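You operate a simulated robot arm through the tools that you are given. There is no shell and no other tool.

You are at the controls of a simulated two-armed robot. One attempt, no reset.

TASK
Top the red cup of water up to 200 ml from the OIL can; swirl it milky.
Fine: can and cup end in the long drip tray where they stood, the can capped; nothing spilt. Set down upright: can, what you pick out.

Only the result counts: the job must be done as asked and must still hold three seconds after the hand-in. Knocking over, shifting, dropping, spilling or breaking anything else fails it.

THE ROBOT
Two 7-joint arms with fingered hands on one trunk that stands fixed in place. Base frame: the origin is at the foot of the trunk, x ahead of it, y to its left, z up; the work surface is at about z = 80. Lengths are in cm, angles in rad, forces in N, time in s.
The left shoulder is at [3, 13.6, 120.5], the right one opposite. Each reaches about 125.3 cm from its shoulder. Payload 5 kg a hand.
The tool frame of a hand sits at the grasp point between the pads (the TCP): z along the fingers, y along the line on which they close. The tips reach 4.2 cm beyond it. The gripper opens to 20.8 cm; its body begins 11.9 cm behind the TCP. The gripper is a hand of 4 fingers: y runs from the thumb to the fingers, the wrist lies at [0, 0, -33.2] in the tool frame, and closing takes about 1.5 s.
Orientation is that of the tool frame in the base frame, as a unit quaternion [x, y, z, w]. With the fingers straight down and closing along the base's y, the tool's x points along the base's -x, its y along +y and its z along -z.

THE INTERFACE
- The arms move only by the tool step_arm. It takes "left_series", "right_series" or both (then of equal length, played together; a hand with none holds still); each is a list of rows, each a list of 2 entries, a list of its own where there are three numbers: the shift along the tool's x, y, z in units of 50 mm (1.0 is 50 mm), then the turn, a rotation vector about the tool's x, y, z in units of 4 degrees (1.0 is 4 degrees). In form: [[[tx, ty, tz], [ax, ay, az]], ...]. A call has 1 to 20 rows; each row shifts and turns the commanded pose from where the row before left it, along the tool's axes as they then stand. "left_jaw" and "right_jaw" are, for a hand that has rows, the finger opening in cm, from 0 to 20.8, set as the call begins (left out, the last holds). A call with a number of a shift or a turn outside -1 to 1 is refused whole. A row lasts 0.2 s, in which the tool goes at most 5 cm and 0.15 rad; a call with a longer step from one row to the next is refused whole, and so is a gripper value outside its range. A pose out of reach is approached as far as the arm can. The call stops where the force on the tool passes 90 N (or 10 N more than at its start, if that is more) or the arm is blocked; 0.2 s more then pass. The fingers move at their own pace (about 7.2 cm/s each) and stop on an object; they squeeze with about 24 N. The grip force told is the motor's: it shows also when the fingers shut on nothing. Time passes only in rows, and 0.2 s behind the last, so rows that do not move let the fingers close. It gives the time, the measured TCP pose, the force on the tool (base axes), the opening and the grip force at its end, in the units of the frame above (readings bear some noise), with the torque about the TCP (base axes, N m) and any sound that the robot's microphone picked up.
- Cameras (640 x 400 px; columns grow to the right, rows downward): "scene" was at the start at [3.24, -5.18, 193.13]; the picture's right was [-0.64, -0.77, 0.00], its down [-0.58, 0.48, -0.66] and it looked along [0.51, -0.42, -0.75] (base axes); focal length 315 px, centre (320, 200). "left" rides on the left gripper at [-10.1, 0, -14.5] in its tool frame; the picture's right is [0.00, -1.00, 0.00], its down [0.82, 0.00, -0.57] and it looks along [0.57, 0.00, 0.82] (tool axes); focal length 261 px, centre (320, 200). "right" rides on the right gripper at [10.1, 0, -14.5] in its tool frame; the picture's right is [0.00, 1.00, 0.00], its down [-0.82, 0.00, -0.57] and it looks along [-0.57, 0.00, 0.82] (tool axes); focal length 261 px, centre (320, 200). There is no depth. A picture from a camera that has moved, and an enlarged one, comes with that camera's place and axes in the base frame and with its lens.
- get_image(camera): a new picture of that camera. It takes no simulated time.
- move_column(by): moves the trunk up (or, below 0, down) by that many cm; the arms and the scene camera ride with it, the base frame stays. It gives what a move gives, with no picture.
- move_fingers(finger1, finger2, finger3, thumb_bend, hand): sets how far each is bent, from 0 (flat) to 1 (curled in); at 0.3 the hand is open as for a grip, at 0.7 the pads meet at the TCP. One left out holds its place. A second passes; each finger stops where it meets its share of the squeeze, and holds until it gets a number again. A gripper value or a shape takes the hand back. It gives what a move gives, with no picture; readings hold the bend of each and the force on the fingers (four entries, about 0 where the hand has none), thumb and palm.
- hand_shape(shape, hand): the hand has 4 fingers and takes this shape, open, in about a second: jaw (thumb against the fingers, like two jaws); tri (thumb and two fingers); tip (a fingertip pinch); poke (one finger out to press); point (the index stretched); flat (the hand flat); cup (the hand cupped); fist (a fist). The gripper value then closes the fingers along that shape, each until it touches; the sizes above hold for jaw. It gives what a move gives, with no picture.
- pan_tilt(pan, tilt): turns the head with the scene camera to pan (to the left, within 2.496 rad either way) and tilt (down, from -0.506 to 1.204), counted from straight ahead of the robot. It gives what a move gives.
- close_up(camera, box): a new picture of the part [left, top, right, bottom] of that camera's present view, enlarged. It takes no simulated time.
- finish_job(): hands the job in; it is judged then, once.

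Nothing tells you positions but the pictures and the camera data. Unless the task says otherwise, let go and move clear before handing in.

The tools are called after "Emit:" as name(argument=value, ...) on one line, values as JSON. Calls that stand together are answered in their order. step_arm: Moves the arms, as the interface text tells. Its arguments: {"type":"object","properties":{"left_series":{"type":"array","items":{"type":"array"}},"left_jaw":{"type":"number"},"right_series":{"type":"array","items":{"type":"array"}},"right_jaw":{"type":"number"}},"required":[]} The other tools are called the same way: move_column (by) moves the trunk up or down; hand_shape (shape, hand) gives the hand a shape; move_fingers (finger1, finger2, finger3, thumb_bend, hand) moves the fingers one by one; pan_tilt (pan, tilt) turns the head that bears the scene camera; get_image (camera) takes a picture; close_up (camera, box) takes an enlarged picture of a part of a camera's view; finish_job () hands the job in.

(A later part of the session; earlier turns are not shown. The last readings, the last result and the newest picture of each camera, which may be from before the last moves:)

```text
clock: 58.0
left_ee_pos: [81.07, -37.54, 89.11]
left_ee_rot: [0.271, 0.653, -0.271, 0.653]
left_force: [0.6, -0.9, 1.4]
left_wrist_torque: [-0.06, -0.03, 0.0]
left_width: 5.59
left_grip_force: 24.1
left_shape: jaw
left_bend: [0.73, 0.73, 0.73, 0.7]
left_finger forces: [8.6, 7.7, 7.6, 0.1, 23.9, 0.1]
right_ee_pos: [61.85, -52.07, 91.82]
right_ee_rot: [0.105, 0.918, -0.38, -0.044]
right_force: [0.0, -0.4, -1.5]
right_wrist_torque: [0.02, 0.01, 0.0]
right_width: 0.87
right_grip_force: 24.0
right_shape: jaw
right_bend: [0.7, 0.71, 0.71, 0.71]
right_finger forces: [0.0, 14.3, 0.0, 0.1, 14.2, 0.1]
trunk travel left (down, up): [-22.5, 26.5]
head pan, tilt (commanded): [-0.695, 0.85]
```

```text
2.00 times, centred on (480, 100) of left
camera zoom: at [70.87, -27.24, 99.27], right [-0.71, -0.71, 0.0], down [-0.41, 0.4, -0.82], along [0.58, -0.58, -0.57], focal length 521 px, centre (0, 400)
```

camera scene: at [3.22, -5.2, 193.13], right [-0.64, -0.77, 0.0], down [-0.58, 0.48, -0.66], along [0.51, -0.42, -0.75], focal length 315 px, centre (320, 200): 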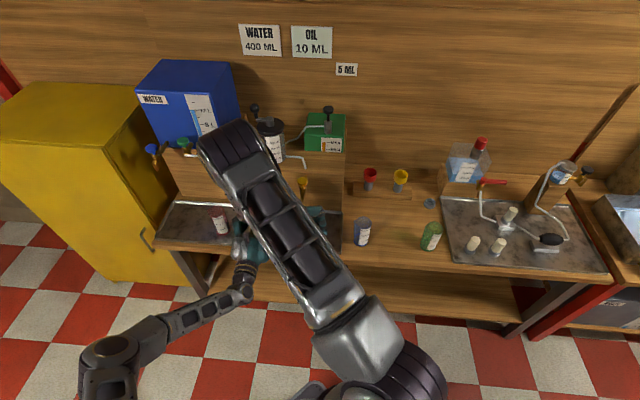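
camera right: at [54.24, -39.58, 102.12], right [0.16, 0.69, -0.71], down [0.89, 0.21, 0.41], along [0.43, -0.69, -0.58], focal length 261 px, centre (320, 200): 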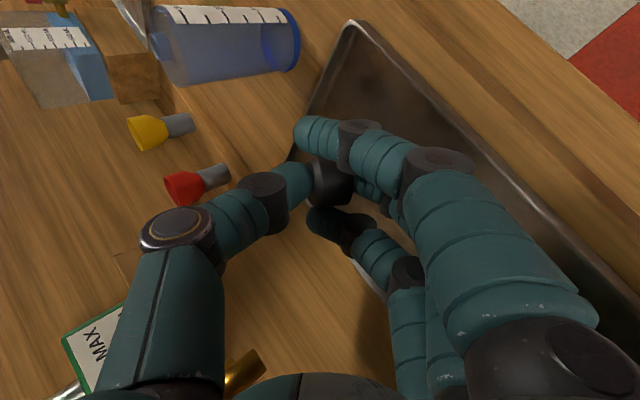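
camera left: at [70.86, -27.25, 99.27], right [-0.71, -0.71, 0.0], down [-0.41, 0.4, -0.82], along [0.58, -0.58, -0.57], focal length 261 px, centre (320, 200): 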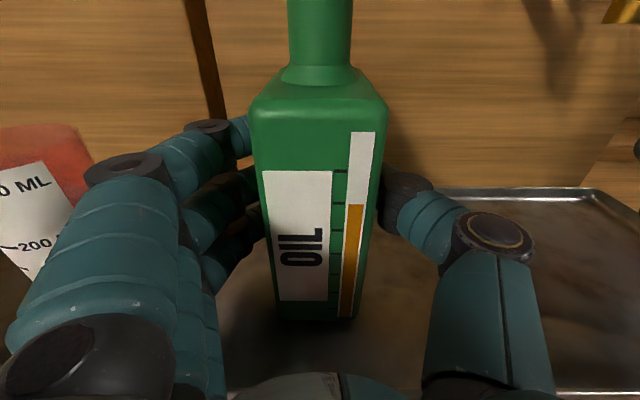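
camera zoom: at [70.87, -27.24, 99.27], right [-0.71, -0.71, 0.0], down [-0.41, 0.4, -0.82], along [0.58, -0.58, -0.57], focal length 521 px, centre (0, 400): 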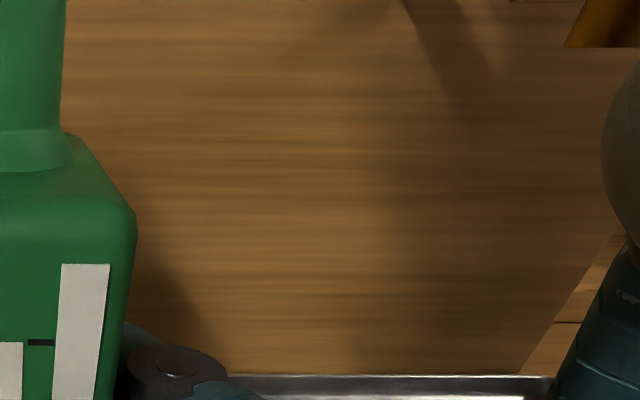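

The hand is at 45° with the cap still firmly pinched. I'll lower toward the tray floor, shifting 3 cm toward -Y to keep the wrist clear of the left hand's camera.

Emit:
step_arm(right_series=[[[-0.0169, 0.0458, 0.149], [0, 0, 0]], [[-0.0169, 0.0458, 0.149], [0, 0, 0]], [[-0.0169, 0.0458, 0.149], [0, 0, 0]], [[-0.0169, 0.0458, 0.149], [0, 0, 0]], [[-0.0169, 0.0458, 0.149], [0, 0, 0]], [[-0.0169, 0.0458, 0.149], [0, 0, 0]], [[-0.0169, 0.0458, 0.149], [0, 0, 0]], [[-0.0169, 0.0458, 0.149], [0, 0, 0]], [[0, 0, 0], [0, 0, 0]]])

Emit:
get_image(camera="right")

Emit:
close_up(camera="left", box=[420, 60, 640, 240])

```text
clock: 60.0
left_ee_pos: [80.95, -37.59, 89.14]
left_ee_rot: [0.271, 0.653, -0.271, 0.653]
left_force: [-0.3, 0.9, 0.4]
left_wrist_torque: [-0.04, -0.02, 0.04]
left_width: 5.64
left_grip_force: 24.1
left_shape: jaw
left_bend: [0.73, 0.73, 0.73, 0.7]
left_finger forces: [8.4, 7.7, 7.7, 0.0, 23.9, 0.1]
right_ee_pos: [61.93, -54.92, 86.34]
right_ee_rot: [0.104, 0.919, -0.379, -0.043]
right_force: [0.0, 0.1, 0.0]
right_wrist_torque: [0.02, 0.0, -0.01]
right_width: 0.88
right_grip_force: 24.1
right_shape: jaw
right_bend: [0.7, 0.71, 0.71, 0.71]
right_finger forces: [0.1, 14.2, 0.0, 0.0, 14.2, 0.1]
trunk travel left (down, up): [-22.5, 26.5]
head pan, tilt (commanded): [-0.695, 0.85]
```

```text
taken
camera right: at [54.26, -42.5, 96.7], right [0.16, 0.69, -0.71], down [0.89, 0.21, 0.41], along [0.43, -0.69, -0.58], focal length 261 px, centre (320, 200)
```

right: 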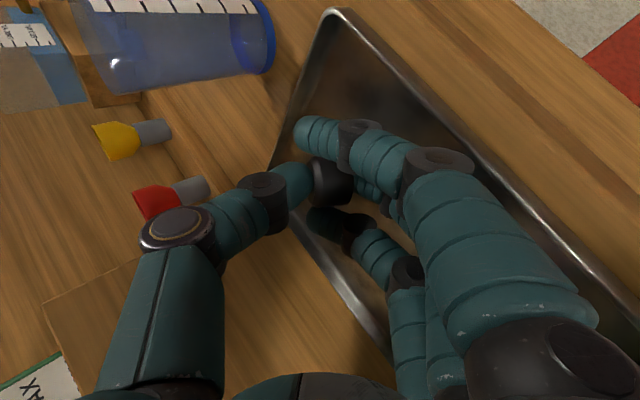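

```text
2.22 times, centred on (530, 150) of left
camera zoom: at [70.87, -27.24, 99.27], right [-0.71, -0.71, 0.0], down [-0.41, 0.4, -0.82], along [0.58, -0.58, -0.57], focal length 579 px, centre (-147, 311)
```

zoom: 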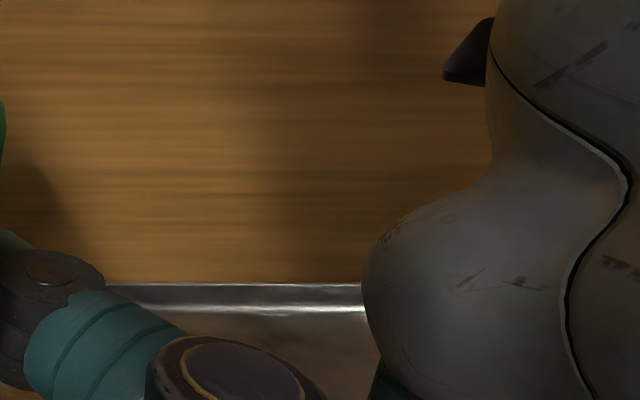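

Emit:
step_arm(right_series=[[[0, 0.0284, 0.0283], [0, 0, 0]], [[0, 0.0284, 0.0283], [0, 0, 0]], [[0, 0.0284, 0.0283], [0, 0, 0]], [[0, 0, 0], [0, 0, 0]]])

Emit:
close_up(camera="right", box=[260, 100, 420, 240])

```text
clock: 61.0
left_ee_pos: [80.97, -37.39, 89.21]
left_ee_rot: [0.271, 0.653, -0.271, 0.653]
left_force: [-1.0, -0.3, 0.3]
left_wrist_torque: [0.07, 0.1, 0.01]
left_width: 5.62
left_grip_force: 23.7
left_shape: jaw
left_bend: [0.73, 0.73, 0.73, 0.7]
left_finger forces: [8.5, 7.5, 7.7, 0.0, 23.8, 0.0]
right_ee_pos: [61.9, -54.81, 86.0]
right_ee_rot: [0.104, 0.918, -0.379, -0.041]
right_force: [1.8, 10.5, 27.7]
right_wrist_torque: [1.47, -0.3, 0.05]
right_width: 0.92
right_grip_force: 23.8
right_shape: jaw
right_bend: [0.7, 0.71, 0.71, 0.71]
right_finger forces: [0.1, 47.8, 0.0, 0.0, 19.9, 0.1]
trunk travel left (down, up): [-22.5, 26.5]
head pan, tilt (commanded): [-0.695, 0.85]
```

```text
2.86 times, centred on (340, 170) of right
camera zoom: at [54.26, -42.43, 96.31], right [0.16, 0.69, -0.71], down [0.89, 0.21, 0.41], along [0.43, -0.69, -0.58], focal length 745 px, centre (263, 286)
```

zoom: 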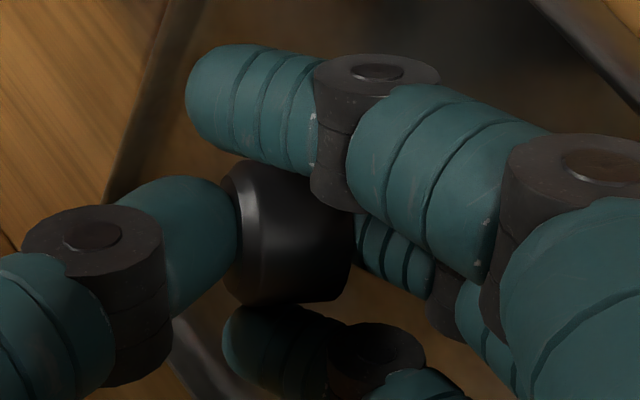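

The finger under the cap's base touches the floor first, so releasing at this tilt would likely topple the cap. Better: lay it back down pointing a more useful way, then re-pinch it across its diameter. I'll raise, and untilt the hand.

Emit:
step_arm(right_series=[[[0, -0.1, -0.1], [0, 0, 0]], [[0, -0.2, -0.2], [0, 0, 0]], [[0, -0.2, -0.2], [0, 0, 0]], [[0, -0.2, -0.2], [0, 0, 0]], [[0, -0.1, -0.1], [0, 0, 0]], [[0, 0, 0], [-0.94, 0, 0]], [[0, 0, 0], [-0.94, 0, 0]], [[0, 0, 0], [-0.94, 0, 0]], [[0, 0, 0], [-0.94, 0, 0]], [[0, 0, 0], [-0.94, 0, 0]], [[0, 0, 0], [-0.94, 0, 0]], [[0, 0, 0], [-0.94, 0, 0]], [[0, 0, 0], [-0.94, 0, 0]], [[0, 0, 0], [-0.94, 0, 0]], [[0, 0, 0], [-0.94, 0, 0]], [[0, 0, 0], [-0.94, 0, 0]], [[0, 0, 0], [-0.94, 0, 0]]])

Emit:
get_image(camera="right")

Emit:
get_image(camera="scene")

```text
clock: 64.6
left_ee_pos: [80.94, -37.48, 89.07]
left_ee_rot: [0.271, 0.653, -0.271, 0.653]
left_force: [1.0, -1.4, 0.9]
left_wrist_torque: [-0.09, 0.02, -0.01]
left_width: 5.58
left_grip_force: 23.7
left_shape: jaw
left_bend: [0.73, 0.73, 0.73, 0.7]
left_finger forces: [8.4, 7.6, 7.6, 0.0, 23.8, 0.0]
right_ee_pos: [61.8, -54.87, 91.46]
right_ee_rot: [0.112, 0.994, 0.002, 0.0]
right_force: [0.2, 0.5, -0.5]
right_wrist_torque: [0.01, 0.03, -0.01]
right_width: 0.87
right_grip_force: 24.2
right_shape: jaw
right_bend: [0.7, 0.71, 0.71, 0.71]
right_finger forces: [0.1, 14.2, 0.1, 0.0, 14.2, 0.0]
trunk travel left (down, up): [-22.5, 26.5]
head pan, tilt (commanded): [-0.695, 0.85]
```

```text
taken
camera right: at [51.88, -52.6, 105.99], right [0.23, 0.97, 0.01], down [0.8, -0.19, 0.57], along [0.56, -0.13, -0.82], focal length 261 px, centre (320, 200)
```

right: 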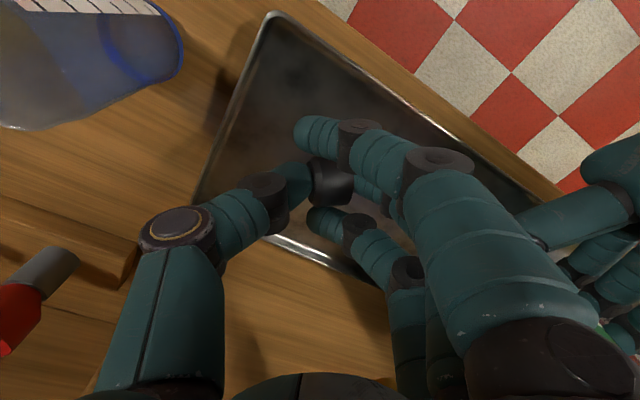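

```text
taken
camera scene: at [3.19, -5.28, 193.13], right [-0.64, -0.77, 0.0], down [-0.58, 0.48, -0.66], along [0.51, -0.42, -0.75], focal length 315 px, centre (320, 200)
```

scene: 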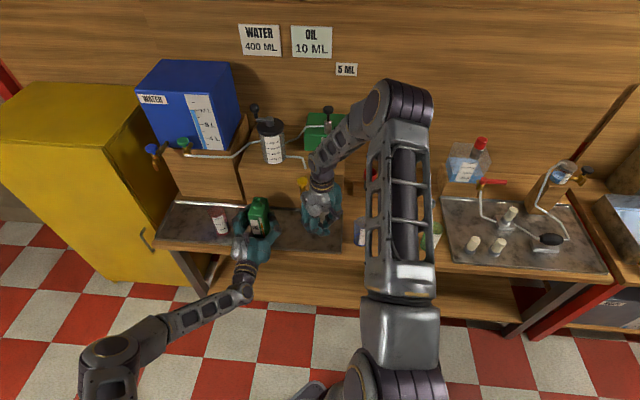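

The cap is still held firmly. I'll shift a little away from the tap and yaw the hand 80° counter-clockwise so the cap's top will point forward/away from me when laid down.

Emit:
step_arm(right_series=[[[0.232, -0.122, 0], [0, 0, 0]], [[0.232, -0.122, 0], [0, 0, 0]], [[0.232, -0.122, 0], [0, 0, 0]], [[0, 0, 0], [0, 0, -1]], [[0, 0, 0], [0, 0, -1]], [[0, 0, 0], [0, 0, -1]], [[0, 0, 0], [0, 0, -1]], [[0, 0, 0], [0, 0, -1]], [[0, 0, 0], [0, 0, -1]], [[0, 0, 0], [0, 0, -1]], [[0, 0, 0], [0, 0, -1]], [[0, 0, 0], [0, 0, -1]], [[0, 0, 0], [0, 0, -1]]])

Emit:
get_image(camera="scene")

Emit:
get_image(camera="right")

```text
clock: 67.4
left_ee_pos: [80.89, -37.61, 89.08]
left_ee_rot: [0.27, 0.653, -0.271, 0.653]
left_force: [0.3, -0.2, 0.5]
left_wrist_torque: [-0.05, -0.05, 0.04]
left_width: 5.59
left_grip_force: 23.9
left_shape: jaw
left_bend: [0.73, 0.73, 0.73, 0.7]
left_finger forces: [8.6, 7.6, 7.7, 0.0, 23.8, 0.0]
right_ee_pos: [58.07, -55.98, 91.45]
right_ee_rot: [-0.234, 0.972, 0.002, 0.001]
right_force: [-0.1, -0.6, 0.0]
right_wrist_torque: [0.02, 0.03, -0.03]
right_width: 0.85
right_grip_force: 24.4
right_shape: jaw
right_bend: [0.7, 0.71, 0.71, 0.71]
right_finger forces: [0.1, 14.2, 0.0, 0.1, 14.0, 0.1]
trunk travel left (down, up): [-22.5, 26.5]
head pan, tilt (commanded): [-0.695, 0.85]
```

```text
taken
camera scene: at [3.22, -5.2, 193.13], right [-0.64, -0.77, 0.0], down [-0.58, 0.48, -0.66], along [0.51, -0.42, -0.75], focal length 315 px, centre (320, 200)
```

scene: 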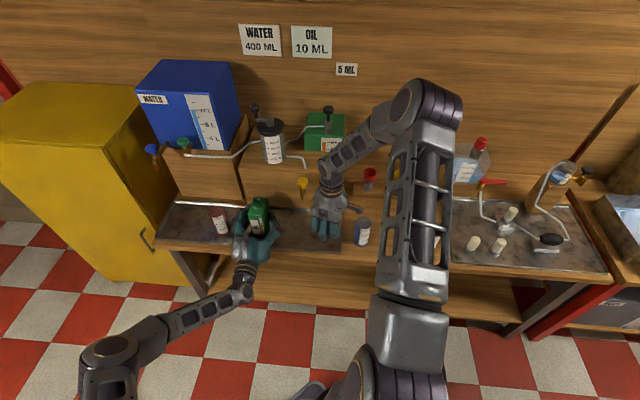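

```text
taken
camera right: at [48.91, -60.45, 105.99], right [-0.45, 0.89, 0.0], down [0.73, 0.37, 0.57], along [0.51, 0.26, -0.82], focal length 261 px, centre (320, 200)
```

right: 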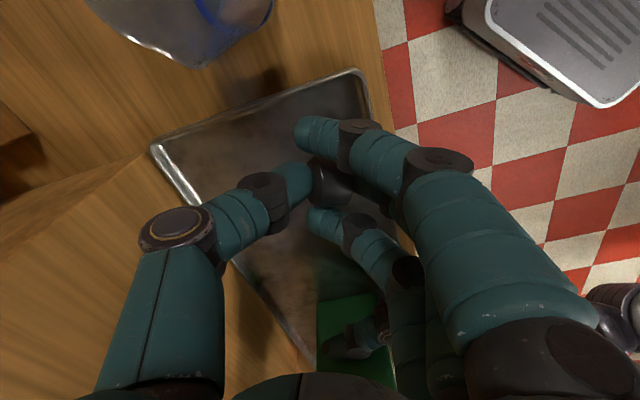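

Emit:
step_arm(right_series=[[[0, 0, 0], [0, 0, -1]], [[0, 0, 0], [0, 0, -1]], [[0, 0, 0], [0, 0, -1]], [[0, 0, 0], [0, 0, -1]], [[0, 0, 0], [0, 0, -1]], [[0, 0, 0], [0, 0, -1]], [[0, 0, 0], [0, 0, -1]], [[0, 0, 0], [0, 0, -1]], [[0, 0, 0], [0, 0, -1]], [[0, 0, 0], [0, 0, -1]], [[0, 0, 0], [0, 0, 0]]])

Emit:
get_image(camera="right")

Emit:
close_up(camera="scene", box=[280, 160, 380, 260])

```text
clock: 69.8
left_ee_pos: [81.07, -37.57, 89.11]
left_ee_rot: [0.271, 0.653, -0.271, 0.653]
left_force: [-0.9, -0.5, 1.1]
left_wrist_torque: [-0.04, -0.02, 0.0]
left_width: 5.59
left_grip_force: 24.2
left_shape: jaw
left_bend: [0.73, 0.73, 0.73, 0.7]
left_finger forces: [8.6, 7.7, 7.7, 0.0, 23.9, 0.0]
right_ee_pos: [57.95, -55.83, 91.33]
right_ee_rot: [-0.553, 0.833, 0.002, 0.001]
right_force: [-0.1, -0.4, -0.6]
right_wrist_torque: [0.0, 0.0, -0.02]
right_width: 0.86
right_grip_force: 23.7
right_shape: jaw
right_bend: [0.7, 0.71, 0.71, 0.71]
right_finger forces: [0.0, 14.2, 0.0, 0.0, 14.1, 0.0]
trunk travel left (down, up): [-22.5, 26.5]
head pan, tilt (commanded): [-0.695, 0.85]
```

```text
taken
camera right: at [53.99, -65.09, 105.98], right [-0.92, 0.39, 0.0], down [0.32, 0.75, 0.58], along [0.23, 0.53, -0.82], focal length 261 px, centre (320, 200)
```

right: 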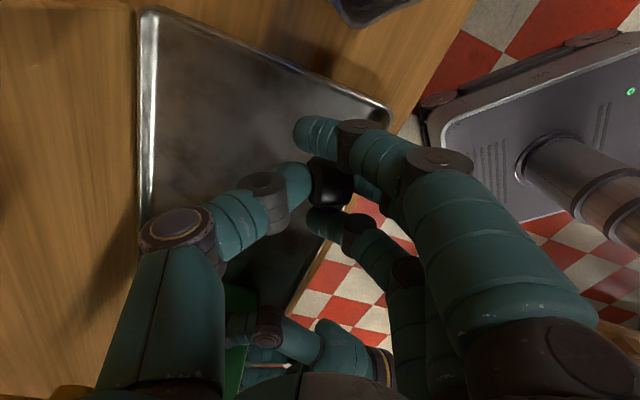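

```text
4.00 times, centred on (330, 210) of scene
camera zoom: at [3.24, -5.18, 193.13], right [-0.64, -0.77, 0.0], down [-0.58, 0.48, -0.66], along [0.51, -0.42, -0.75], focal length 1260 px, centre (280, 160)
```

zoom: 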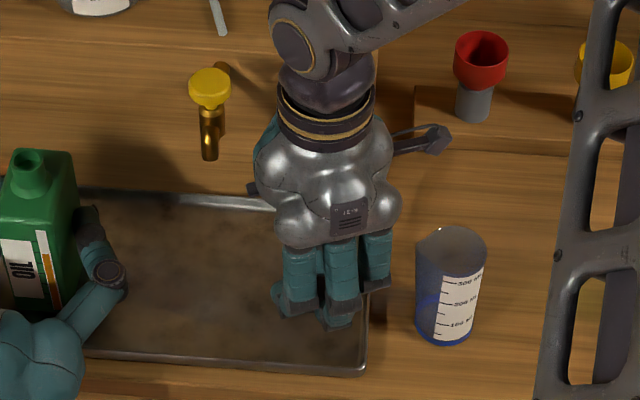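

Reachable. The cap's top now points at about -23° (away from me). I'll shift 2.5 cm deeper to clear the near rim with the fingers, then lower to lay the cap on the floor.

Emit:
step_arm(right_series=[[[0.063, -0.155, 0], [0, 0, 0]], [[0.063, -0.155, 0], [0, 0, 0]], [[0.063, -0.155, 0], [0, 0, 0]], [[0, 0, 0.2], [0, 0, 0]], [[0, 0, 0.2], [0, 0, 0]], [[0, 0, 0.2], [0, 0, 0]], [[0, 0, 0.2], [0, 0, 0]], [[0, 0, 0.1], [0, 0, 0]], [[0, 0, 0.1], [0, 0, 0]], [[0, 0, 0], [0, 0, 0]]])

Emit:
get_image(camera="right")

```text
clock: 72.0
left_ee_pos: [81.12, -37.64, 89.12]
left_ee_rot: [0.271, 0.653, -0.271, 0.653]
left_force: [0.6, 0.1, 1.5]
left_wrist_torque: [-0.07, -0.05, 0.01]
left_width: 5.59
left_grip_force: 24.1
left_shape: jaw
left_bend: [0.73, 0.73, 0.73, 0.7]
left_finger forces: [8.4, 7.8, 7.7, 0.1, 23.9, 0.0]
right_ee_pos: [59.86, -57.61, 86.49]
right_ee_rot: [-0.552, 0.834, 0.001, 0.001]
right_force: [-0.1, 1.0, -0.7]
right_wrist_torque: [-0.02, 0.01, -0.02]
right_width: 0.9
right_grip_force: 24.0
right_shape: jaw
right_bend: [0.7, 0.71, 0.71, 0.71]
right_finger forces: [0.0, 14.1, 0.0, 0.1, 14.1, 0.0]
trunk travel left (down, up): [-22.5, 26.5]
head pan, tilt (commanded): [-0.695, 0.85]
```

```text
taken
camera right: at [55.78, -66.81, 101.06], right [-0.92, 0.39, 0.0], down [0.32, 0.75, 0.58], along [0.23, 0.53, -0.82], focal length 261 px, centre (320, 200)
```

right: 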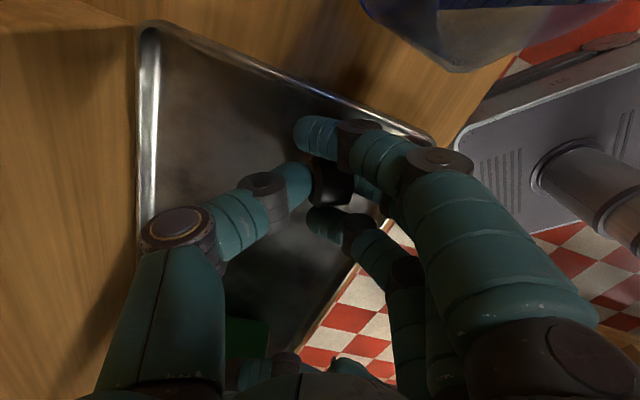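

Emit:
step_arm(right_series=[[[0, 0, 0.05], [0, 0, 0]], [[0, 0, 0.05], [0, 0, 0]], [[0, 0, 0], [0, 0, 0]]])

```text
clock: 72.8
left_ee_pos: [81.09, -37.61, 89.04]
left_ee_rot: [0.27, 0.653, -0.27, 0.653]
left_force: [0.3, 0.3, 2.2]
left_wrist_torque: [-0.04, -0.03, 0.02]
left_width: 5.6
left_grip_force: 24.1
left_shape: jaw
left_bend: [0.73, 0.73, 0.73, 0.7]
left_finger forces: [8.5, 7.8, 7.8, 0.0, 23.8, 0.0]
right_ee_pos: [59.71, -57.61, 85.94]
right_ee_rot: [-0.552, 0.834, 0.002, 0.001]
right_force: [-1.6, 1.1, -0.1]
right_wrist_torque: [0.01, -0.04, -0.01]
right_width: 0.85
right_grip_force: 23.6
right_shape: jaw
right_bend: [0.7, 0.71, 0.71, 0.71]
right_finger forces: [0.1, 14.2, 0.0, 0.0, 14.0, 0.0]
trunk travel left (down, up): [-22.5, 26.5]
head pan, tilt (commanded): [-0.695, 0.85]
```

Emit:
step_arm(right_series=[[[0, 0, 0.03], [0, 0, 0]], [[0, 0, 0.03], [0, 0, 0]], [[0, 0, 0], [0, 0, 0]]])

Emit:
close_up(camera="right", box=[260, 100, 420, 240])

```text
clock: 73.6
left_ee_pos: [81.0, -37.43, 89.06]
left_ee_rot: [0.27, 0.653, -0.27, 0.654]
left_force: [1.5, -0.3, -0.7]
left_wrist_torque: [0.03, 0.06, 0.01]
left_width: 5.6
left_grip_force: 23.9
left_shape: jaw
left_bend: [0.73, 0.73, 0.73, 0.7]
left_finger forces: [8.6, 7.7, 7.7, 0.1, 23.5, 0.1]
right_ee_pos: [59.83, -57.66, 85.73]
right_ee_rot: [-0.552, 0.834, 0.0, 0.002]
right_force: [2.9, -2.6, 14.6]
right_wrist_torque: [0.04, 0.11, 0.0]
right_width: 0.93
right_grip_force: 23.4
right_shape: jaw
right_bend: [0.7, 0.71, 0.71, 0.71]
right_finger forces: [0.0, 14.2, 0.0, 0.0, 20.6, 0.0]
trunk travel left (down, up): [-22.5, 26.5]
head pan, tilt (commanded): [-0.695, 0.85]
```

```text
2.86 times, centred on (340, 170) of right
camera zoom: at [55.79, -66.91, 100.3], right [-0.92, 0.39, 0.0], down [0.32, 0.75, 0.57], along [0.23, 0.53, -0.82], focal length 745 px, centre (263, 286)
```

zoom: 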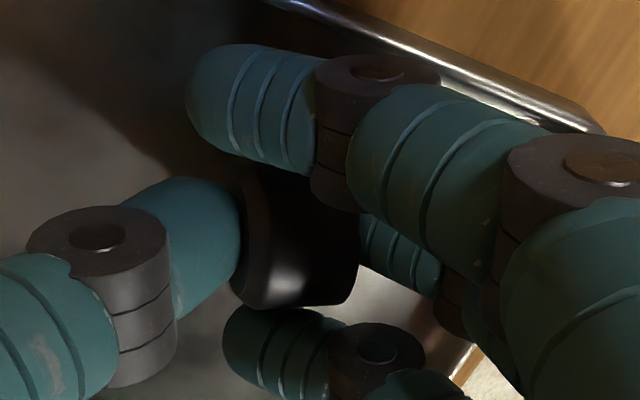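

The cap touches the floor. I'll release it here by opening to 6.5 cm.

Emit:
step_arm(right_series=[[[0, 0, -0.03], [0, 0, 0]], [[0, 0, 0], [0, 0, 0]], [[0, 0, 0], [0, 0, 0]], [[0, 0, 0], [0, 0, 0]]], right_jaw=6.5)

Emit:
close_up(camera="right", box=[240, 100, 420, 240])

Emit:
get_image(camera="scene")

```text
clock: 74.6
left_ee_pos: [81.1, -37.42, 89.23]
left_ee_rot: [0.27, 0.653, -0.27, 0.653]
left_force: [-0.4, -2.7, -0.6]
left_wrist_torque: [0.01, 0.01, -0.01]
left_width: 5.63
left_grip_force: 24.1
left_shape: jaw
left_bend: [0.73, 0.73, 0.73, 0.7]
left_finger forces: [7.9, 7.3, 7.5, 0.0, 24.4, 0.1]
right_ee_pos: [60.02, -57.33, 85.9]
right_ee_rot: [-0.553, 0.833, 0.001, 0.002]
right_force: [13.7, 14.5, 6.8]
right_wrist_torque: [0.31, -0.24, -0.43]
right_width: 6.25
right_grip_force: 0.0
right_shape: jaw
right_bend: [0.75, 0.73, 0.73, 0.7]
right_finger forces: [19.1, 0.0, 0.0, 0.1, 0.0, 0.0]
trunk travel left (down, up): [-22.5, 26.5]
head pan, tilt (commanded): [-0.695, 0.85]
```

```text
2.86 times, centred on (330, 170) of right
camera zoom: at [55.94, -66.62, 100.34], right [-0.92, 0.39, 0.0], down [0.32, 0.75, 0.58], along [0.23, 0.53, -0.82], focal length 745 px, centre (291, 286)
```

zoom: 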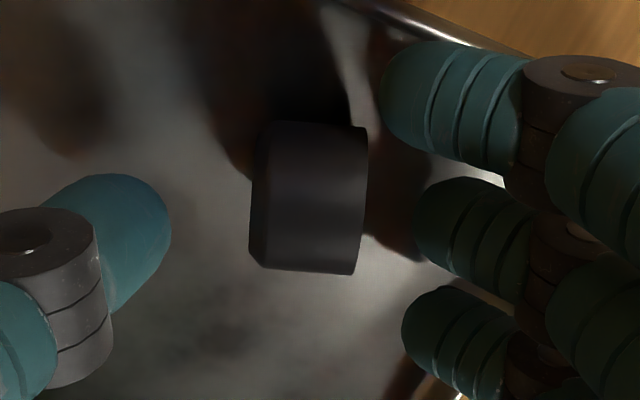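

```text
taken
camera scene: at [3.31, -5.02, 193.14], right [-0.64, -0.77, 0.0], down [-0.58, 0.48, -0.66], along [0.51, -0.42, -0.75], focal length 315 px, centre (320, 200)
```

scene: 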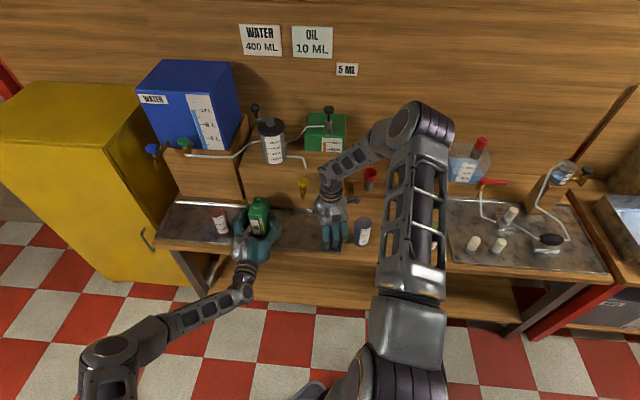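

The cap is down on its side, still aligned. Finger 1 presses the tray rim, so I'll ease the jaw to 5.5 and rise straight up.

Emit:
step_arm(right_series=[[[0, 0, 0], [0, 0, 0]], [[0, 0, -0.1], [0, 0, 0]], [[0, 0, -0.3], [0, 0, 0]], [[0, 0, -0.4], [0, 0, 0]], [[0, 0, -0.4], [0, 0, 0]], [[0, 0, -0.4], [0, 0, 0]], [[0, 0, 0], [0, 0, 0]]], right_jaw=5.6)

Emit:
get_image(camera="right")

Emit:
close_up(camera="scene", box=[300, 190, 360, 250])

```text
clock: 76.2
left_ee_pos: [80.99, -37.56, 89.05]
left_ee_rot: [0.271, 0.653, -0.271, 0.653]
left_force: [-1.3, -1.0, 1.1]
left_wrist_torque: [-0.03, 0.0, -0.05]
left_width: 5.6
left_grip_force: 23.9
left_shape: jaw
left_bend: [0.73, 0.73, 0.73, 0.7]
left_finger forces: [8.1, 7.5, 7.6, 0.0, 24.2, 0.0]
right_ee_pos: [59.82, -57.69, 93.7]
right_ee_rot: [-0.553, 0.833, 0.002, 0.001]
right_force: [0.0, 0.6, -0.4]
right_wrist_torque: [0.02, -0.02, -0.04]
right_width: 5.61
right_grip_force: 0.1
right_shape: jaw
right_bend: [0.73, 0.73, 0.73, 0.7]
right_finger forces: [0.0, 0.0, 0.0, 0.0, 0.0, 0.1]
trunk travel left (down, up): [-22.5, 26.5]
head pan, tilt (commanded): [-0.695, 0.85]
```

```text
taken
camera right: at [55.79, -66.84, 108.3], right [-0.92, 0.39, 0.0], down [0.32, 0.75, 0.58], along [0.23, 0.53, -0.82], focal length 261 px, centre (320, 200)
```

right: 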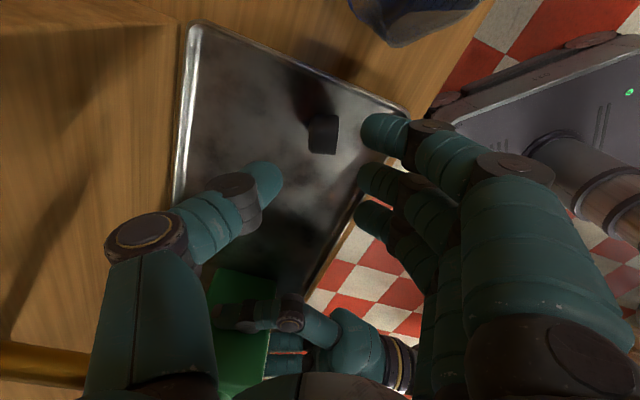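

```text
6.67 times, centred on (330, 220) of scene
camera zoom: at [3.22, -5.18, 193.13], right [-0.64, -0.77, 0.0], down [-0.58, 0.48, -0.66], along [0.51, -0.42, -0.75], focal length 2100 px, centre (253, 67)
```

zoom: 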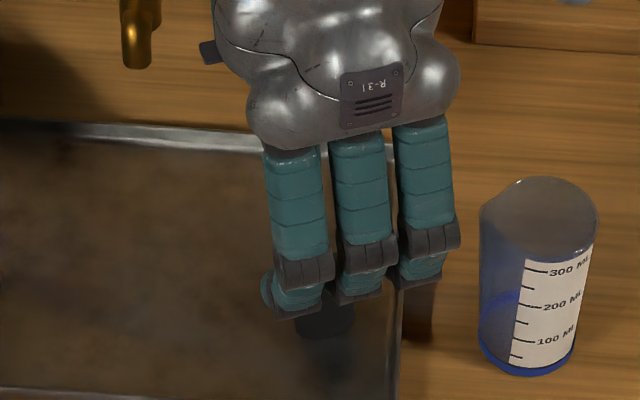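

The cap lies only about 2.5 cm from the right rim, too tight for a finger there. I'll re-pinch it end-to-end and move it about 4 cm to the left first.

Emit:
step_arm(right_series=[[[0.1, 0.08, 0.2], [0, 0, 0]], [[0, 0, 0.4], [0, 0, 0]], [[0, 0, 0.4], [0, 0, 0]], [[0, 0, 0.4], [0, 0, 0]], [[0, 0, 0.17], [0, 0, 0]], [[0, 0, 0], [0, 0, 0]]], right_jaw=5.8)

Emit:
close_up(camera="right", box=[240, 100, 420, 240])

```text
clock: 77.6
left_ee_pos: [80.88, -37.48, 89.11]
left_ee_rot: [0.271, 0.653, -0.271, 0.653]
left_force: [0.3, -0.6, 0.7]
left_wrist_torque: [0.06, 0.07, 0.04]
left_width: 5.61
left_grip_force: 23.8
left_shape: jaw
left_bend: [0.73, 0.73, 0.73, 0.7]
left_finger forces: [8.4, 7.8, 7.7, 0.1, 23.9, 0.0]
right_ee_pos: [59.26, -57.81, 86.01]
right_ee_rot: [-0.552, 0.834, 0.0, 0.002]
right_force: [-6.7, 0.2, 34.8]
right_wrist_torque: [-0.6, 2.09, -0.16]
right_width: 5.93
right_grip_force: 0.0
right_shape: jaw
right_bend: [0.76, 0.73, 0.73, 0.7]
right_finger forces: [34.9, 0.1, 0.0, 0.0, 0.0, 0.1]
trunk travel left (down, up): [-22.5, 26.5]
head pan, tilt (commanded): [-0.695, 0.85]
```

```text
2.86 times, centred on (330, 170) of right
camera zoom: at [55.12, -67.1, 100.69], right [-0.92, 0.39, 0.0], down [0.32, 0.75, 0.57], along [0.23, 0.53, -0.82], focal length 745 px, centre (291, 286)
```

zoom: 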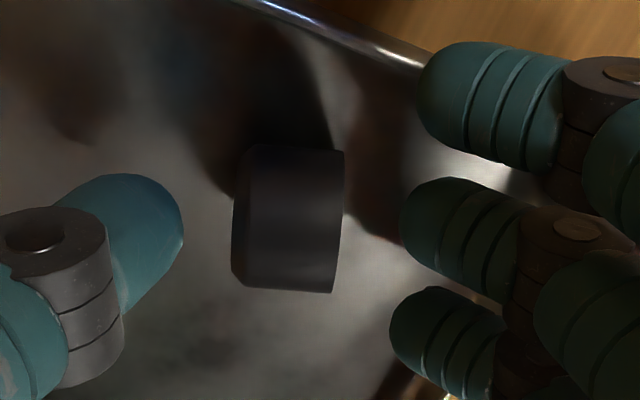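

Finger 1 sits on the corner rim; closing moves it inward. I'll raise 3 mm and close.

Emit:
step_arm(right_series=[[[0, 0, -0.06], [0, 0, 0]], [[0, 0, 0], [0, 0, 0]], [[0, 0, 0], [0, 0, 0]], [[0, 0, 0], [0, 0, 0]], [[0, 0, 0], [0, 0, 0]]], right_jaw=2.2)

Emit:
close_up(camera="right", box=[240, 100, 420, 240])

```text
clock: 78.8
left_ee_pos: [81.05, -37.52, 89.15]
left_ee_rot: [0.271, 0.653, -0.27, 0.653]
left_force: [0.4, -0.6, -0.2]
left_wrist_torque: [0.01, 0.11, -0.01]
left_width: 5.62
left_grip_force: 23.9
left_shape: jaw
left_bend: [0.73, 0.73, 0.73, 0.7]
left_finger forces: [8.5, 7.8, 7.8, 0.0, 23.8, 0.0]
right_ee_pos: [59.28, -57.88, 86.22]
right_ee_rot: [-0.552, 0.834, 0.002, 0.002]
right_force: [3.9, -1.8, 9.6]
right_wrist_torque: [0.0, -0.12, -0.02]
right_width: 1.65
right_grip_force: 24.1
right_shape: jaw
right_bend: [0.74, 0.71, 0.7, 0.71]
right_finger forces: [0.0, 14.5, 0.0, 0.0, 19.7, 0.1]
trunk travel left (down, up): [-22.5, 26.5]
head pan, tilt (commanded): [-0.695, 0.85]
```

```text
2.86 times, centred on (330, 170) of right
camera zoom: at [55.28, -67.11, 100.75], right [-0.92, 0.39, 0.0], down [0.32, 0.75, 0.58], along [0.23, 0.53, -0.82], focal length 745 px, centre (291, 286)
```

zoom: 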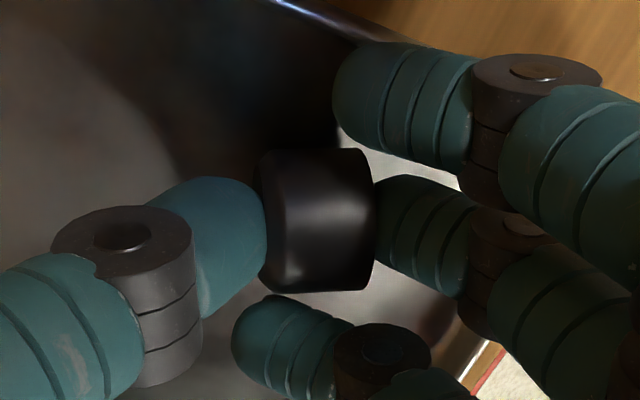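

Gripped again end-to-end. I'll lift 2 cm, carry it 4 cm left, and lower.

Emit:
step_arm(right_series=[[[0, 0, -0.15], [0, 0, 0]], [[0, 0, -0.25], [0, 0, 0]], [[-0.148, -0.06, 0], [0, 0, 0]], [[-0.148, -0.06, 0], [0, 0, 0]], [[-0.148, -0.06, 0], [0, 0, 0]], [[-0.148, -0.06, 0], [0, 0, 0]], [[-0.148, -0.06, 0], [0, 0, 0]], [[0, 0, 0.2], [0, 0, 0]], [[0, 0, 0.1], [0, 0, 0]], [[0, 0, 0.05], [0, 0, 0]], [[0, 0, 0], [0, 0, 0]]])

Emit:
get_image(camera="right")

Emit:
close_up(camera="scene", box=[280, 170, 360, 250])

```text
clock: 81.2
left_ee_pos: [80.95, -37.44, 89.06]
left_ee_rot: [0.271, 0.653, -0.271, 0.653]
left_force: [0.0, -0.2, 1.1]
left_wrist_torque: [-0.06, 0.04, -0.03]
left_width: 5.62
left_grip_force: 23.4
left_shape: jaw
left_bend: [0.73, 0.73, 0.73, 0.7]
left_finger forces: [8.4, 7.7, 7.8, 0.1, 23.6, 0.0]
right_ee_pos: [62.06, -55.21, 86.44]
right_ee_rot: [-0.552, 0.834, 0.001, 0.001]
right_force: [-1.0, 0.1, -0.9]
right_wrist_torque: [0.0, 0.01, 0.03]
right_width: 1.54
right_grip_force: 23.7
right_shape: jaw
right_bend: [0.74, 0.59, 0.7, 0.71]
right_finger forces: [0.0, 15.0, 0.1, 0.0, 15.0, 0.0]
trunk travel left (down, up): [-22.5, 26.5]
head pan, tilt (commanded): [-0.695, 0.85]
```

```text
taken
camera right: at [58.07, -64.38, 101.03], right [-0.92, 0.39, 0.0], down [0.32, 0.75, 0.58], along [0.23, 0.53, -0.82], focal length 261 px, centre (320, 200)
```

right: 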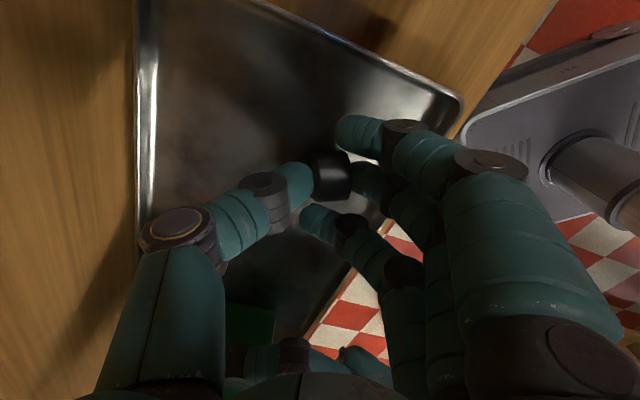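

```text
5.00 times, centred on (320, 210) of scene
camera zoom: at [3.25, -5.19, 193.13], right [-0.64, -0.77, 0.0], down [-0.58, 0.48, -0.66], along [0.51, -0.42, -0.75], focal length 1575 px, centre (320, 150)
```

zoom: 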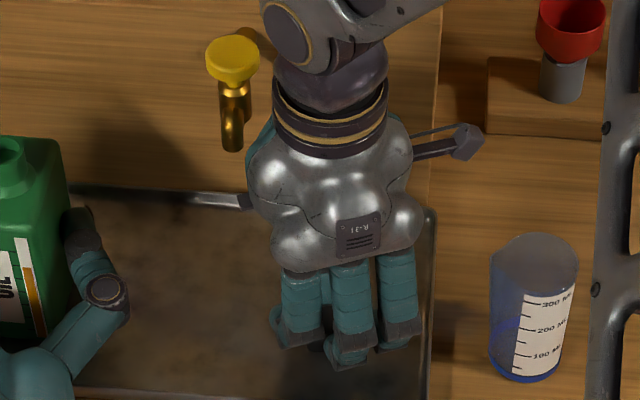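

Emit:
step_arm(right_series=[[[0, 0, 0.04], [0, 0, 0]], [[0, 0, 0.02], [0, 0, 0]], [[0, 0, 0], [0, 0, 0]]])

```text
clock: 82.0
left_ee_pos: [81.02, -37.57, 89.1]
left_ee_rot: [0.271, 0.653, -0.271, 0.653]
left_force: [1.8, -2.2, 0.5]
left_wrist_torque: [-0.06, 0.07, 0.01]
left_width: 5.61
left_grip_force: 24.0
left_shape: jaw
left_bend: [0.73, 0.73, 0.73, 0.7]
left_finger forces: [8.5, 7.9, 7.8, 0.0, 23.5, 0.0]
right_ee_pos: [62.09, -55.11, 86.38]
right_ee_rot: [-0.552, 0.834, 0.001, 0.002]
right_force: [-0.3, -1.3, 7.1]
right_wrist_torque: [0.02, 0.09, 0.02]
right_width: 1.53
right_grip_force: 23.8
right_shape: jaw
right_bend: [0.74, 0.71, 0.7, 0.71]
right_finger forces: [0.0, 14.7, 0.0, 0.0, 16.3, 0.0]
trunk travel left (down, up): [-22.5, 26.5]
head pan, tilt (commanded): [-0.695, 0.85]
```

Emit:
step_arm(right_series=[[[0, 0, -0.02], [0, 0, 0]], [[0, 0, 0], [0, 0, 0]], [[0, 0, 0], [0, 0, 0]], [[0, 0, -0.1], [0, 0, 0]], [[0, 0, -0.3], [0, 0, 0]], [[0, 0, -0.4], [0, 0, 0]], [[0, 0, -0.4], [0, 0, 0]], [[0, 0, 0], [0, 0, 0]]], right_jaw=5.8)

Emit:
get_image(camera="right")

Emit:
close_up(camera="right", box=[280, 80, 380, 180])

```text
clock: 83.8
left_ee_pos: [81.05, -37.58, 89.09]
left_ee_rot: [0.271, 0.653, -0.271, 0.653]
left_force: [-0.1, 0.6, 1.1]
left_wrist_torque: [-0.02, -0.02, 0.0]
left_width: 5.64
left_grip_force: 24.2
left_shape: jaw
left_bend: [0.73, 0.73, 0.73, 0.7]
left_finger forces: [8.5, 7.8, 7.7, 0.1, 23.8, 0.1]
right_ee_pos: [62.12, -55.13, 92.26]
right_ee_rot: [-0.552, 0.834, 0.001, 0.001]
right_force: [0.9, 0.2, -0.2]
right_wrist_torque: [-0.03, -0.01, -0.02]
right_width: 5.74
right_grip_force: 0.0
right_shape: jaw
right_bend: [0.73, 0.73, 0.73, 0.7]
right_finger forces: [0.1, 0.1, 0.0, 0.0, 0.0, 0.1]
trunk travel left (down, up): [-22.5, 26.5]
head pan, tilt (commanded): [-0.695, 0.85]
```

```text
taken
camera right: at [58.04, -64.32, 106.81], right [-0.92, 0.39, 0.0], down [0.32, 0.75, 0.58], along [0.23, 0.53, -0.82], focal length 261 px, centre (320, 200)
```

right: 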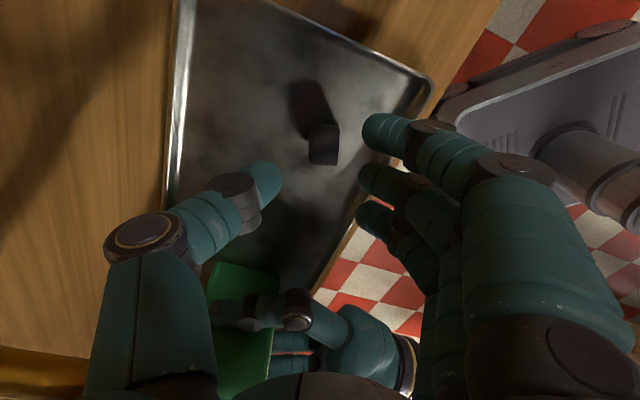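

```text
4.00 times, centred on (330, 130) of right
camera zoom: at [58.04, -64.32, 106.81], right [-0.92, 0.39, 0.0], down [0.32, 0.75, 0.58], along [0.23, 0.53, -0.82], focal length 1043 px, centre (280, 480)
```

zoom: 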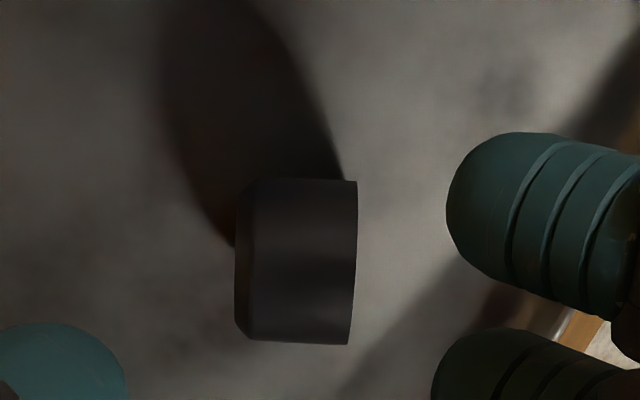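

The cap now lies at about [61.8, -54.8] with room all round. I'll rotate the hand 90° clockwise so that thumb and middle finger can pinch it across its diameter.

Emit:
step_arm(right_series=[[[0, 0, -0.2], [0, 0, 1]], [[0, 0, -0.2], [0, 0, 1]], [[0, 0, 0], [0, 0, 1]], [[0, 0, 0], [0, 0, 1]], [[0, 0, 0], [0, 0, 1]], [[0, 0, 0], [0, 0, 1]], [[0, 0, 0], [0, 0, 1]], [[0, 0, 0], [0, 0, 1]], [[0, 0, 0], [0, 0, 1]], [[0, 0, 0], [0, 0, 1]], [[0, 0, 0], [0, 0, 1]], [[0, 0, 0], [0, 0, 1]], [[0, 0, 0], [0, 0, 1]], [[0, 0, 0], [0, 0, 1]], [[0, 0, 0], [0, 0, 1]], [[0, 0, 0], [0, 0, 1]], [[0, 0, 0], [0, 0, 1]], [[0, 0, 0], [0, 0, 1]], [[0, 0, 0], [0, 0, 1]], [[0, 0, 0], [0, 0, 1]]])

Emit:
step_arm(right_series=[[[0, 0, 0], [0, 0, 0.9]], [[0, 0, 0], [0, 0, 0.9]], [[0, 0, 0], [0, 0, 0.7]], [[0, 0, 0], [0, 0, 0]]])

Emit:
get_image(camera="right")

Emit:
close_up(camera="scene", box=[270, 150, 370, 250])

```text
clock: 88.0
left_ee_pos: [80.98, -37.48, 89.14]
left_ee_rot: [0.27, 0.654, -0.271, 0.653]
left_force: [-0.8, 0.5, 0.4]
left_wrist_torque: [-0.04, -0.04, -0.02]
left_width: 5.6
left_grip_force: 24.1
left_shape: jaw
left_bend: [0.73, 0.73, 0.73, 0.7]
left_finger forces: [8.4, 7.6, 7.7, 0.0, 24.0, 0.0]
right_ee_pos: [62.0, -55.16, 94.17]
right_ee_rot: [0.114, 0.993, 0.002, 0.0]
right_force: [-0.1, -0.3, 0.3]
right_wrist_torque: [-0.03, -0.03, 0.0]
right_width: 5.77
right_grip_force: 0.0
right_shape: jaw
right_bend: [0.73, 0.73, 0.73, 0.7]
right_finger forces: [0.1, 0.0, 0.1, 0.0, 0.0, 0.1]
trunk travel left (down, up): [-22.5, 26.5]
head pan, tilt (commanded): [-0.695, 0.85]
```

```text
clock: 89.0
left_ee_pos: [81.04, -37.53, 89.14]
left_ee_rot: [0.271, 0.653, -0.271, 0.654]
left_force: [-1.1, 0.7, 0.6]
left_wrist_torque: [-0.03, 0.03, -0.01]
left_width: 5.59
left_grip_force: 24.2
left_shape: jaw
left_bend: [0.73, 0.73, 0.73, 0.7]
left_finger forces: [8.5, 7.7, 7.7, 0.0, 23.8, 0.0]
right_ee_pos: [62.23, -55.18, 94.24]
right_ee_rot: [0.199, 0.98, 0.003, -0.001]
right_force: [0.3, 0.1, 0.1]
right_wrist_torque: [0.01, 0.02, 0.03]
right_width: 5.76
right_grip_force: 0.0
right_shape: jaw
right_bend: [0.73, 0.73, 0.73, 0.7]
right_finger forces: [0.0, 0.1, 0.0, 0.0, 0.0, 0.1]
trunk travel left (down, up): [-22.5, 26.5]
head pan, tilt (commanded): [-0.695, 0.85]
```

```text
taken
camera right: at [52.76, -51.14, 108.84], right [0.4, 0.92, 0.0], down [0.75, -0.33, 0.57], along [0.53, -0.22, -0.82], focal length 261 px, centre (320, 200)
```

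right: 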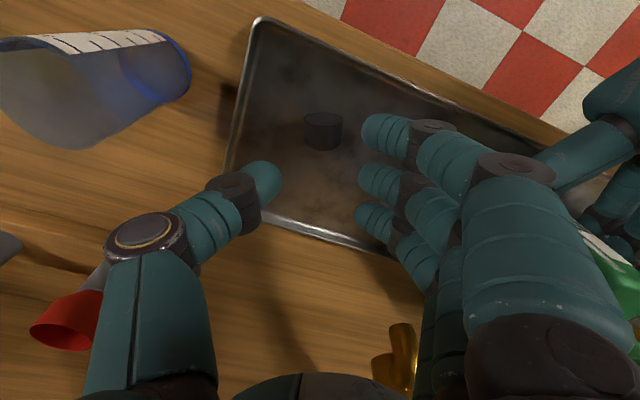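

```text
4.00 times, centred on (320, 200) of scene
camera zoom: at [3.23, -5.18, 193.13], right [-0.64, -0.77, 0.0], down [-0.58, 0.48, -0.66], along [0.51, -0.42, -0.75], focal length 1260 px, centre (320, 200)
```

zoom: 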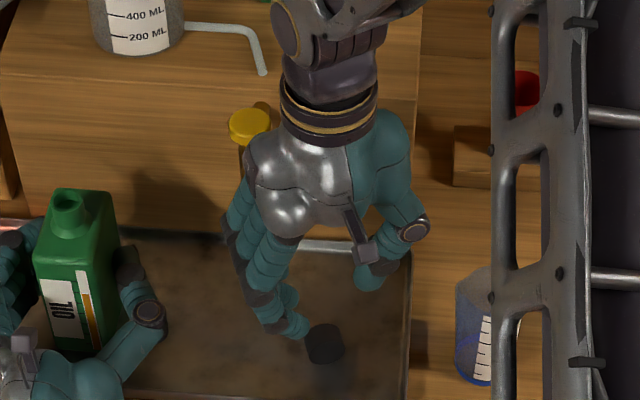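

Emit:
close_up(camera="right", box=[282, 90, 362, 170])

Emit:
close_up(camera="scene", box=[306, 220, 336, 250])

```text
5.00 times, centred on (322, 130) of right
camera zoom: at [52.76, -51.14, 108.84], right [0.4, 0.92, 0.0], down [0.75, -0.33, 0.57], along [0.53, -0.22, -0.82], focal length 1303 px, centre (310, 550)
```

zoom: 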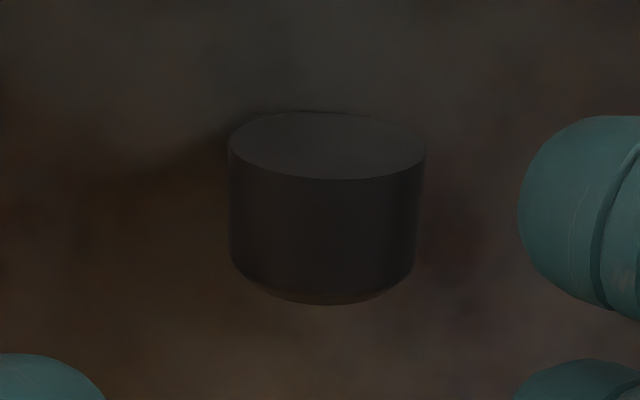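

```text
13.33 times, centred on (321, 235) of scene
camera zoom: at [3.23, -5.18, 193.13], right [-0.64, -0.77, 0.0], down [-0.58, 0.48, -0.66], along [0.51, -0.42, -0.75], focal length 4200 px, centre (307, -267)
```

zoom: 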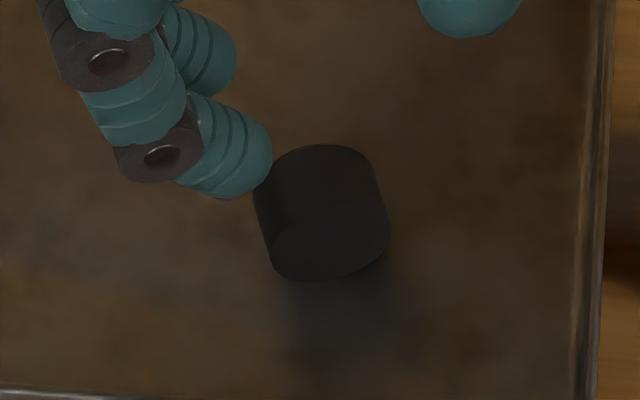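

The cap lies properly across the hand (its axis along the hand's x). I'll test opening fingers 1 and 3 out of the way so that only thumb and middle finger pinch it.

Emit:
move_fingers(hand="right", finger1=0.3, finger3=0.3)

Emit:
get_image(camera="right")

```text
clock: 90.0
left_ee_pos: [81.03, -37.6, 89.16]
left_ee_rot: [0.271, 0.653, -0.271, 0.654]
left_force: [-0.9, -0.1, 0.8]
left_wrist_torque: [-0.06, 0.01, -0.02]
left_width: 5.58
left_grip_force: 23.8
left_shape: jaw
left_bend: [0.73, 0.73, 0.73, 0.7]
left_finger forces: [8.5, 7.6, 7.8, 0.0, 24.0, 0.0]
right_ee_pos: [62.18, -55.14, 94.3]
right_ee_rot: [0.2, 0.98, 0.003, -0.001]
right_force: [0.5, -0.7, -0.1]
right_wrist_torque: [0.0, -0.01, -0.03]
right_width: 14.95
right_grip_force: 0.1
right_shape: fingers
right_bend: [0.3, 0.73, 0.3, 0.7]
right_finger forces: [0.0, 0.0, 0.0, 0.0, 0.1, 0.0]
trunk travel left (down, up): [-22.5, 26.5]
head pan, tilt (commanded): [-0.695, 0.85]
```

```text
taken
camera right: at [52.77, -51.14, 108.85], right [0.39, 0.92, 0.0], down [0.75, -0.33, 0.57], along [0.53, -0.22, -0.82], focal length 261 px, centre (320, 200)
```

right: 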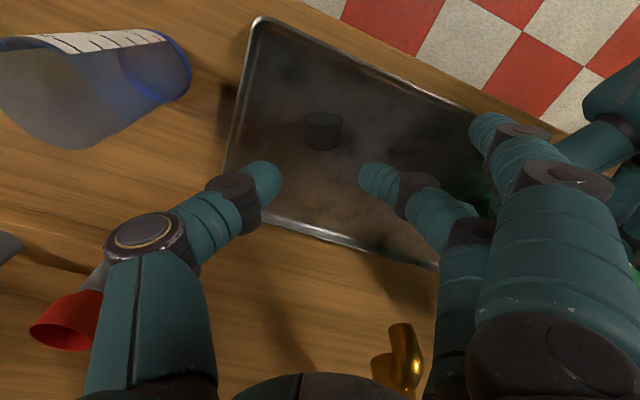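

Fingers 1 and 3 are out of the way. I'll test in the air how finger 2 and the thumb close when I raise their bend values.

Emit:
move_fingers(hand="right", finger2=0.7, thumb_bend=0.7)

Emit:
get_image(camera="right")

```text
clock: 91.0
left_ee_pos: [80.9, -37.47, 89.19]
left_ee_rot: [0.271, 0.653, -0.271, 0.653]
left_force: [0.0, 0.3, 0.2]
left_wrist_torque: [-0.08, -0.01, -0.01]
left_width: 5.59
left_grip_force: 23.9
left_shape: jaw
left_bend: [0.73, 0.73, 0.73, 0.7]
left_finger forces: [8.5, 7.6, 7.7, 0.0, 23.9, 0.0]
right_ee_pos: [62.14, -55.11, 94.36]
right_ee_rot: [0.2, 0.98, 0.002, 0.0]
right_force: [-0.8, -0.8, 1.2]
right_wrist_torque: [0.0, 0.01, -0.01]
right_width: 12.21
right_grip_force: 0.1
right_shape: fingers
right_bend: [0.3, 0.7, 0.3, 0.7]
right_finger forces: [0.0, 0.1, 0.1, 0.1, 0.1, 0.0]
trunk travel left (down, up): [-22.5, 26.5]
head pan, tilt (commanded): [-0.695, 0.85]
```

```text
taken
camera right: at [52.77, -51.13, 108.85], right [0.39, 0.92, 0.0], down [0.75, -0.33, 0.57], along [0.53, -0.22, -0.82], focal length 261 px, centre (320, 200)
```

right: 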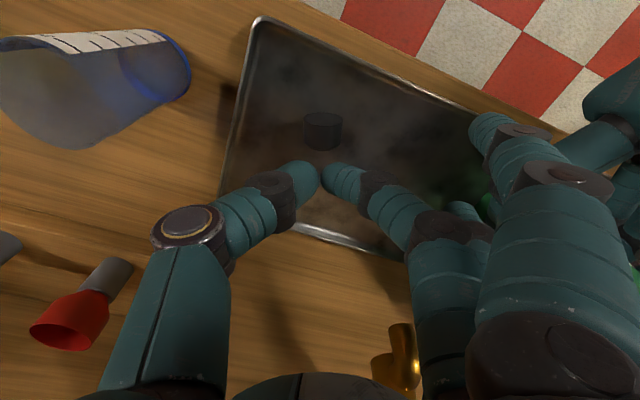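

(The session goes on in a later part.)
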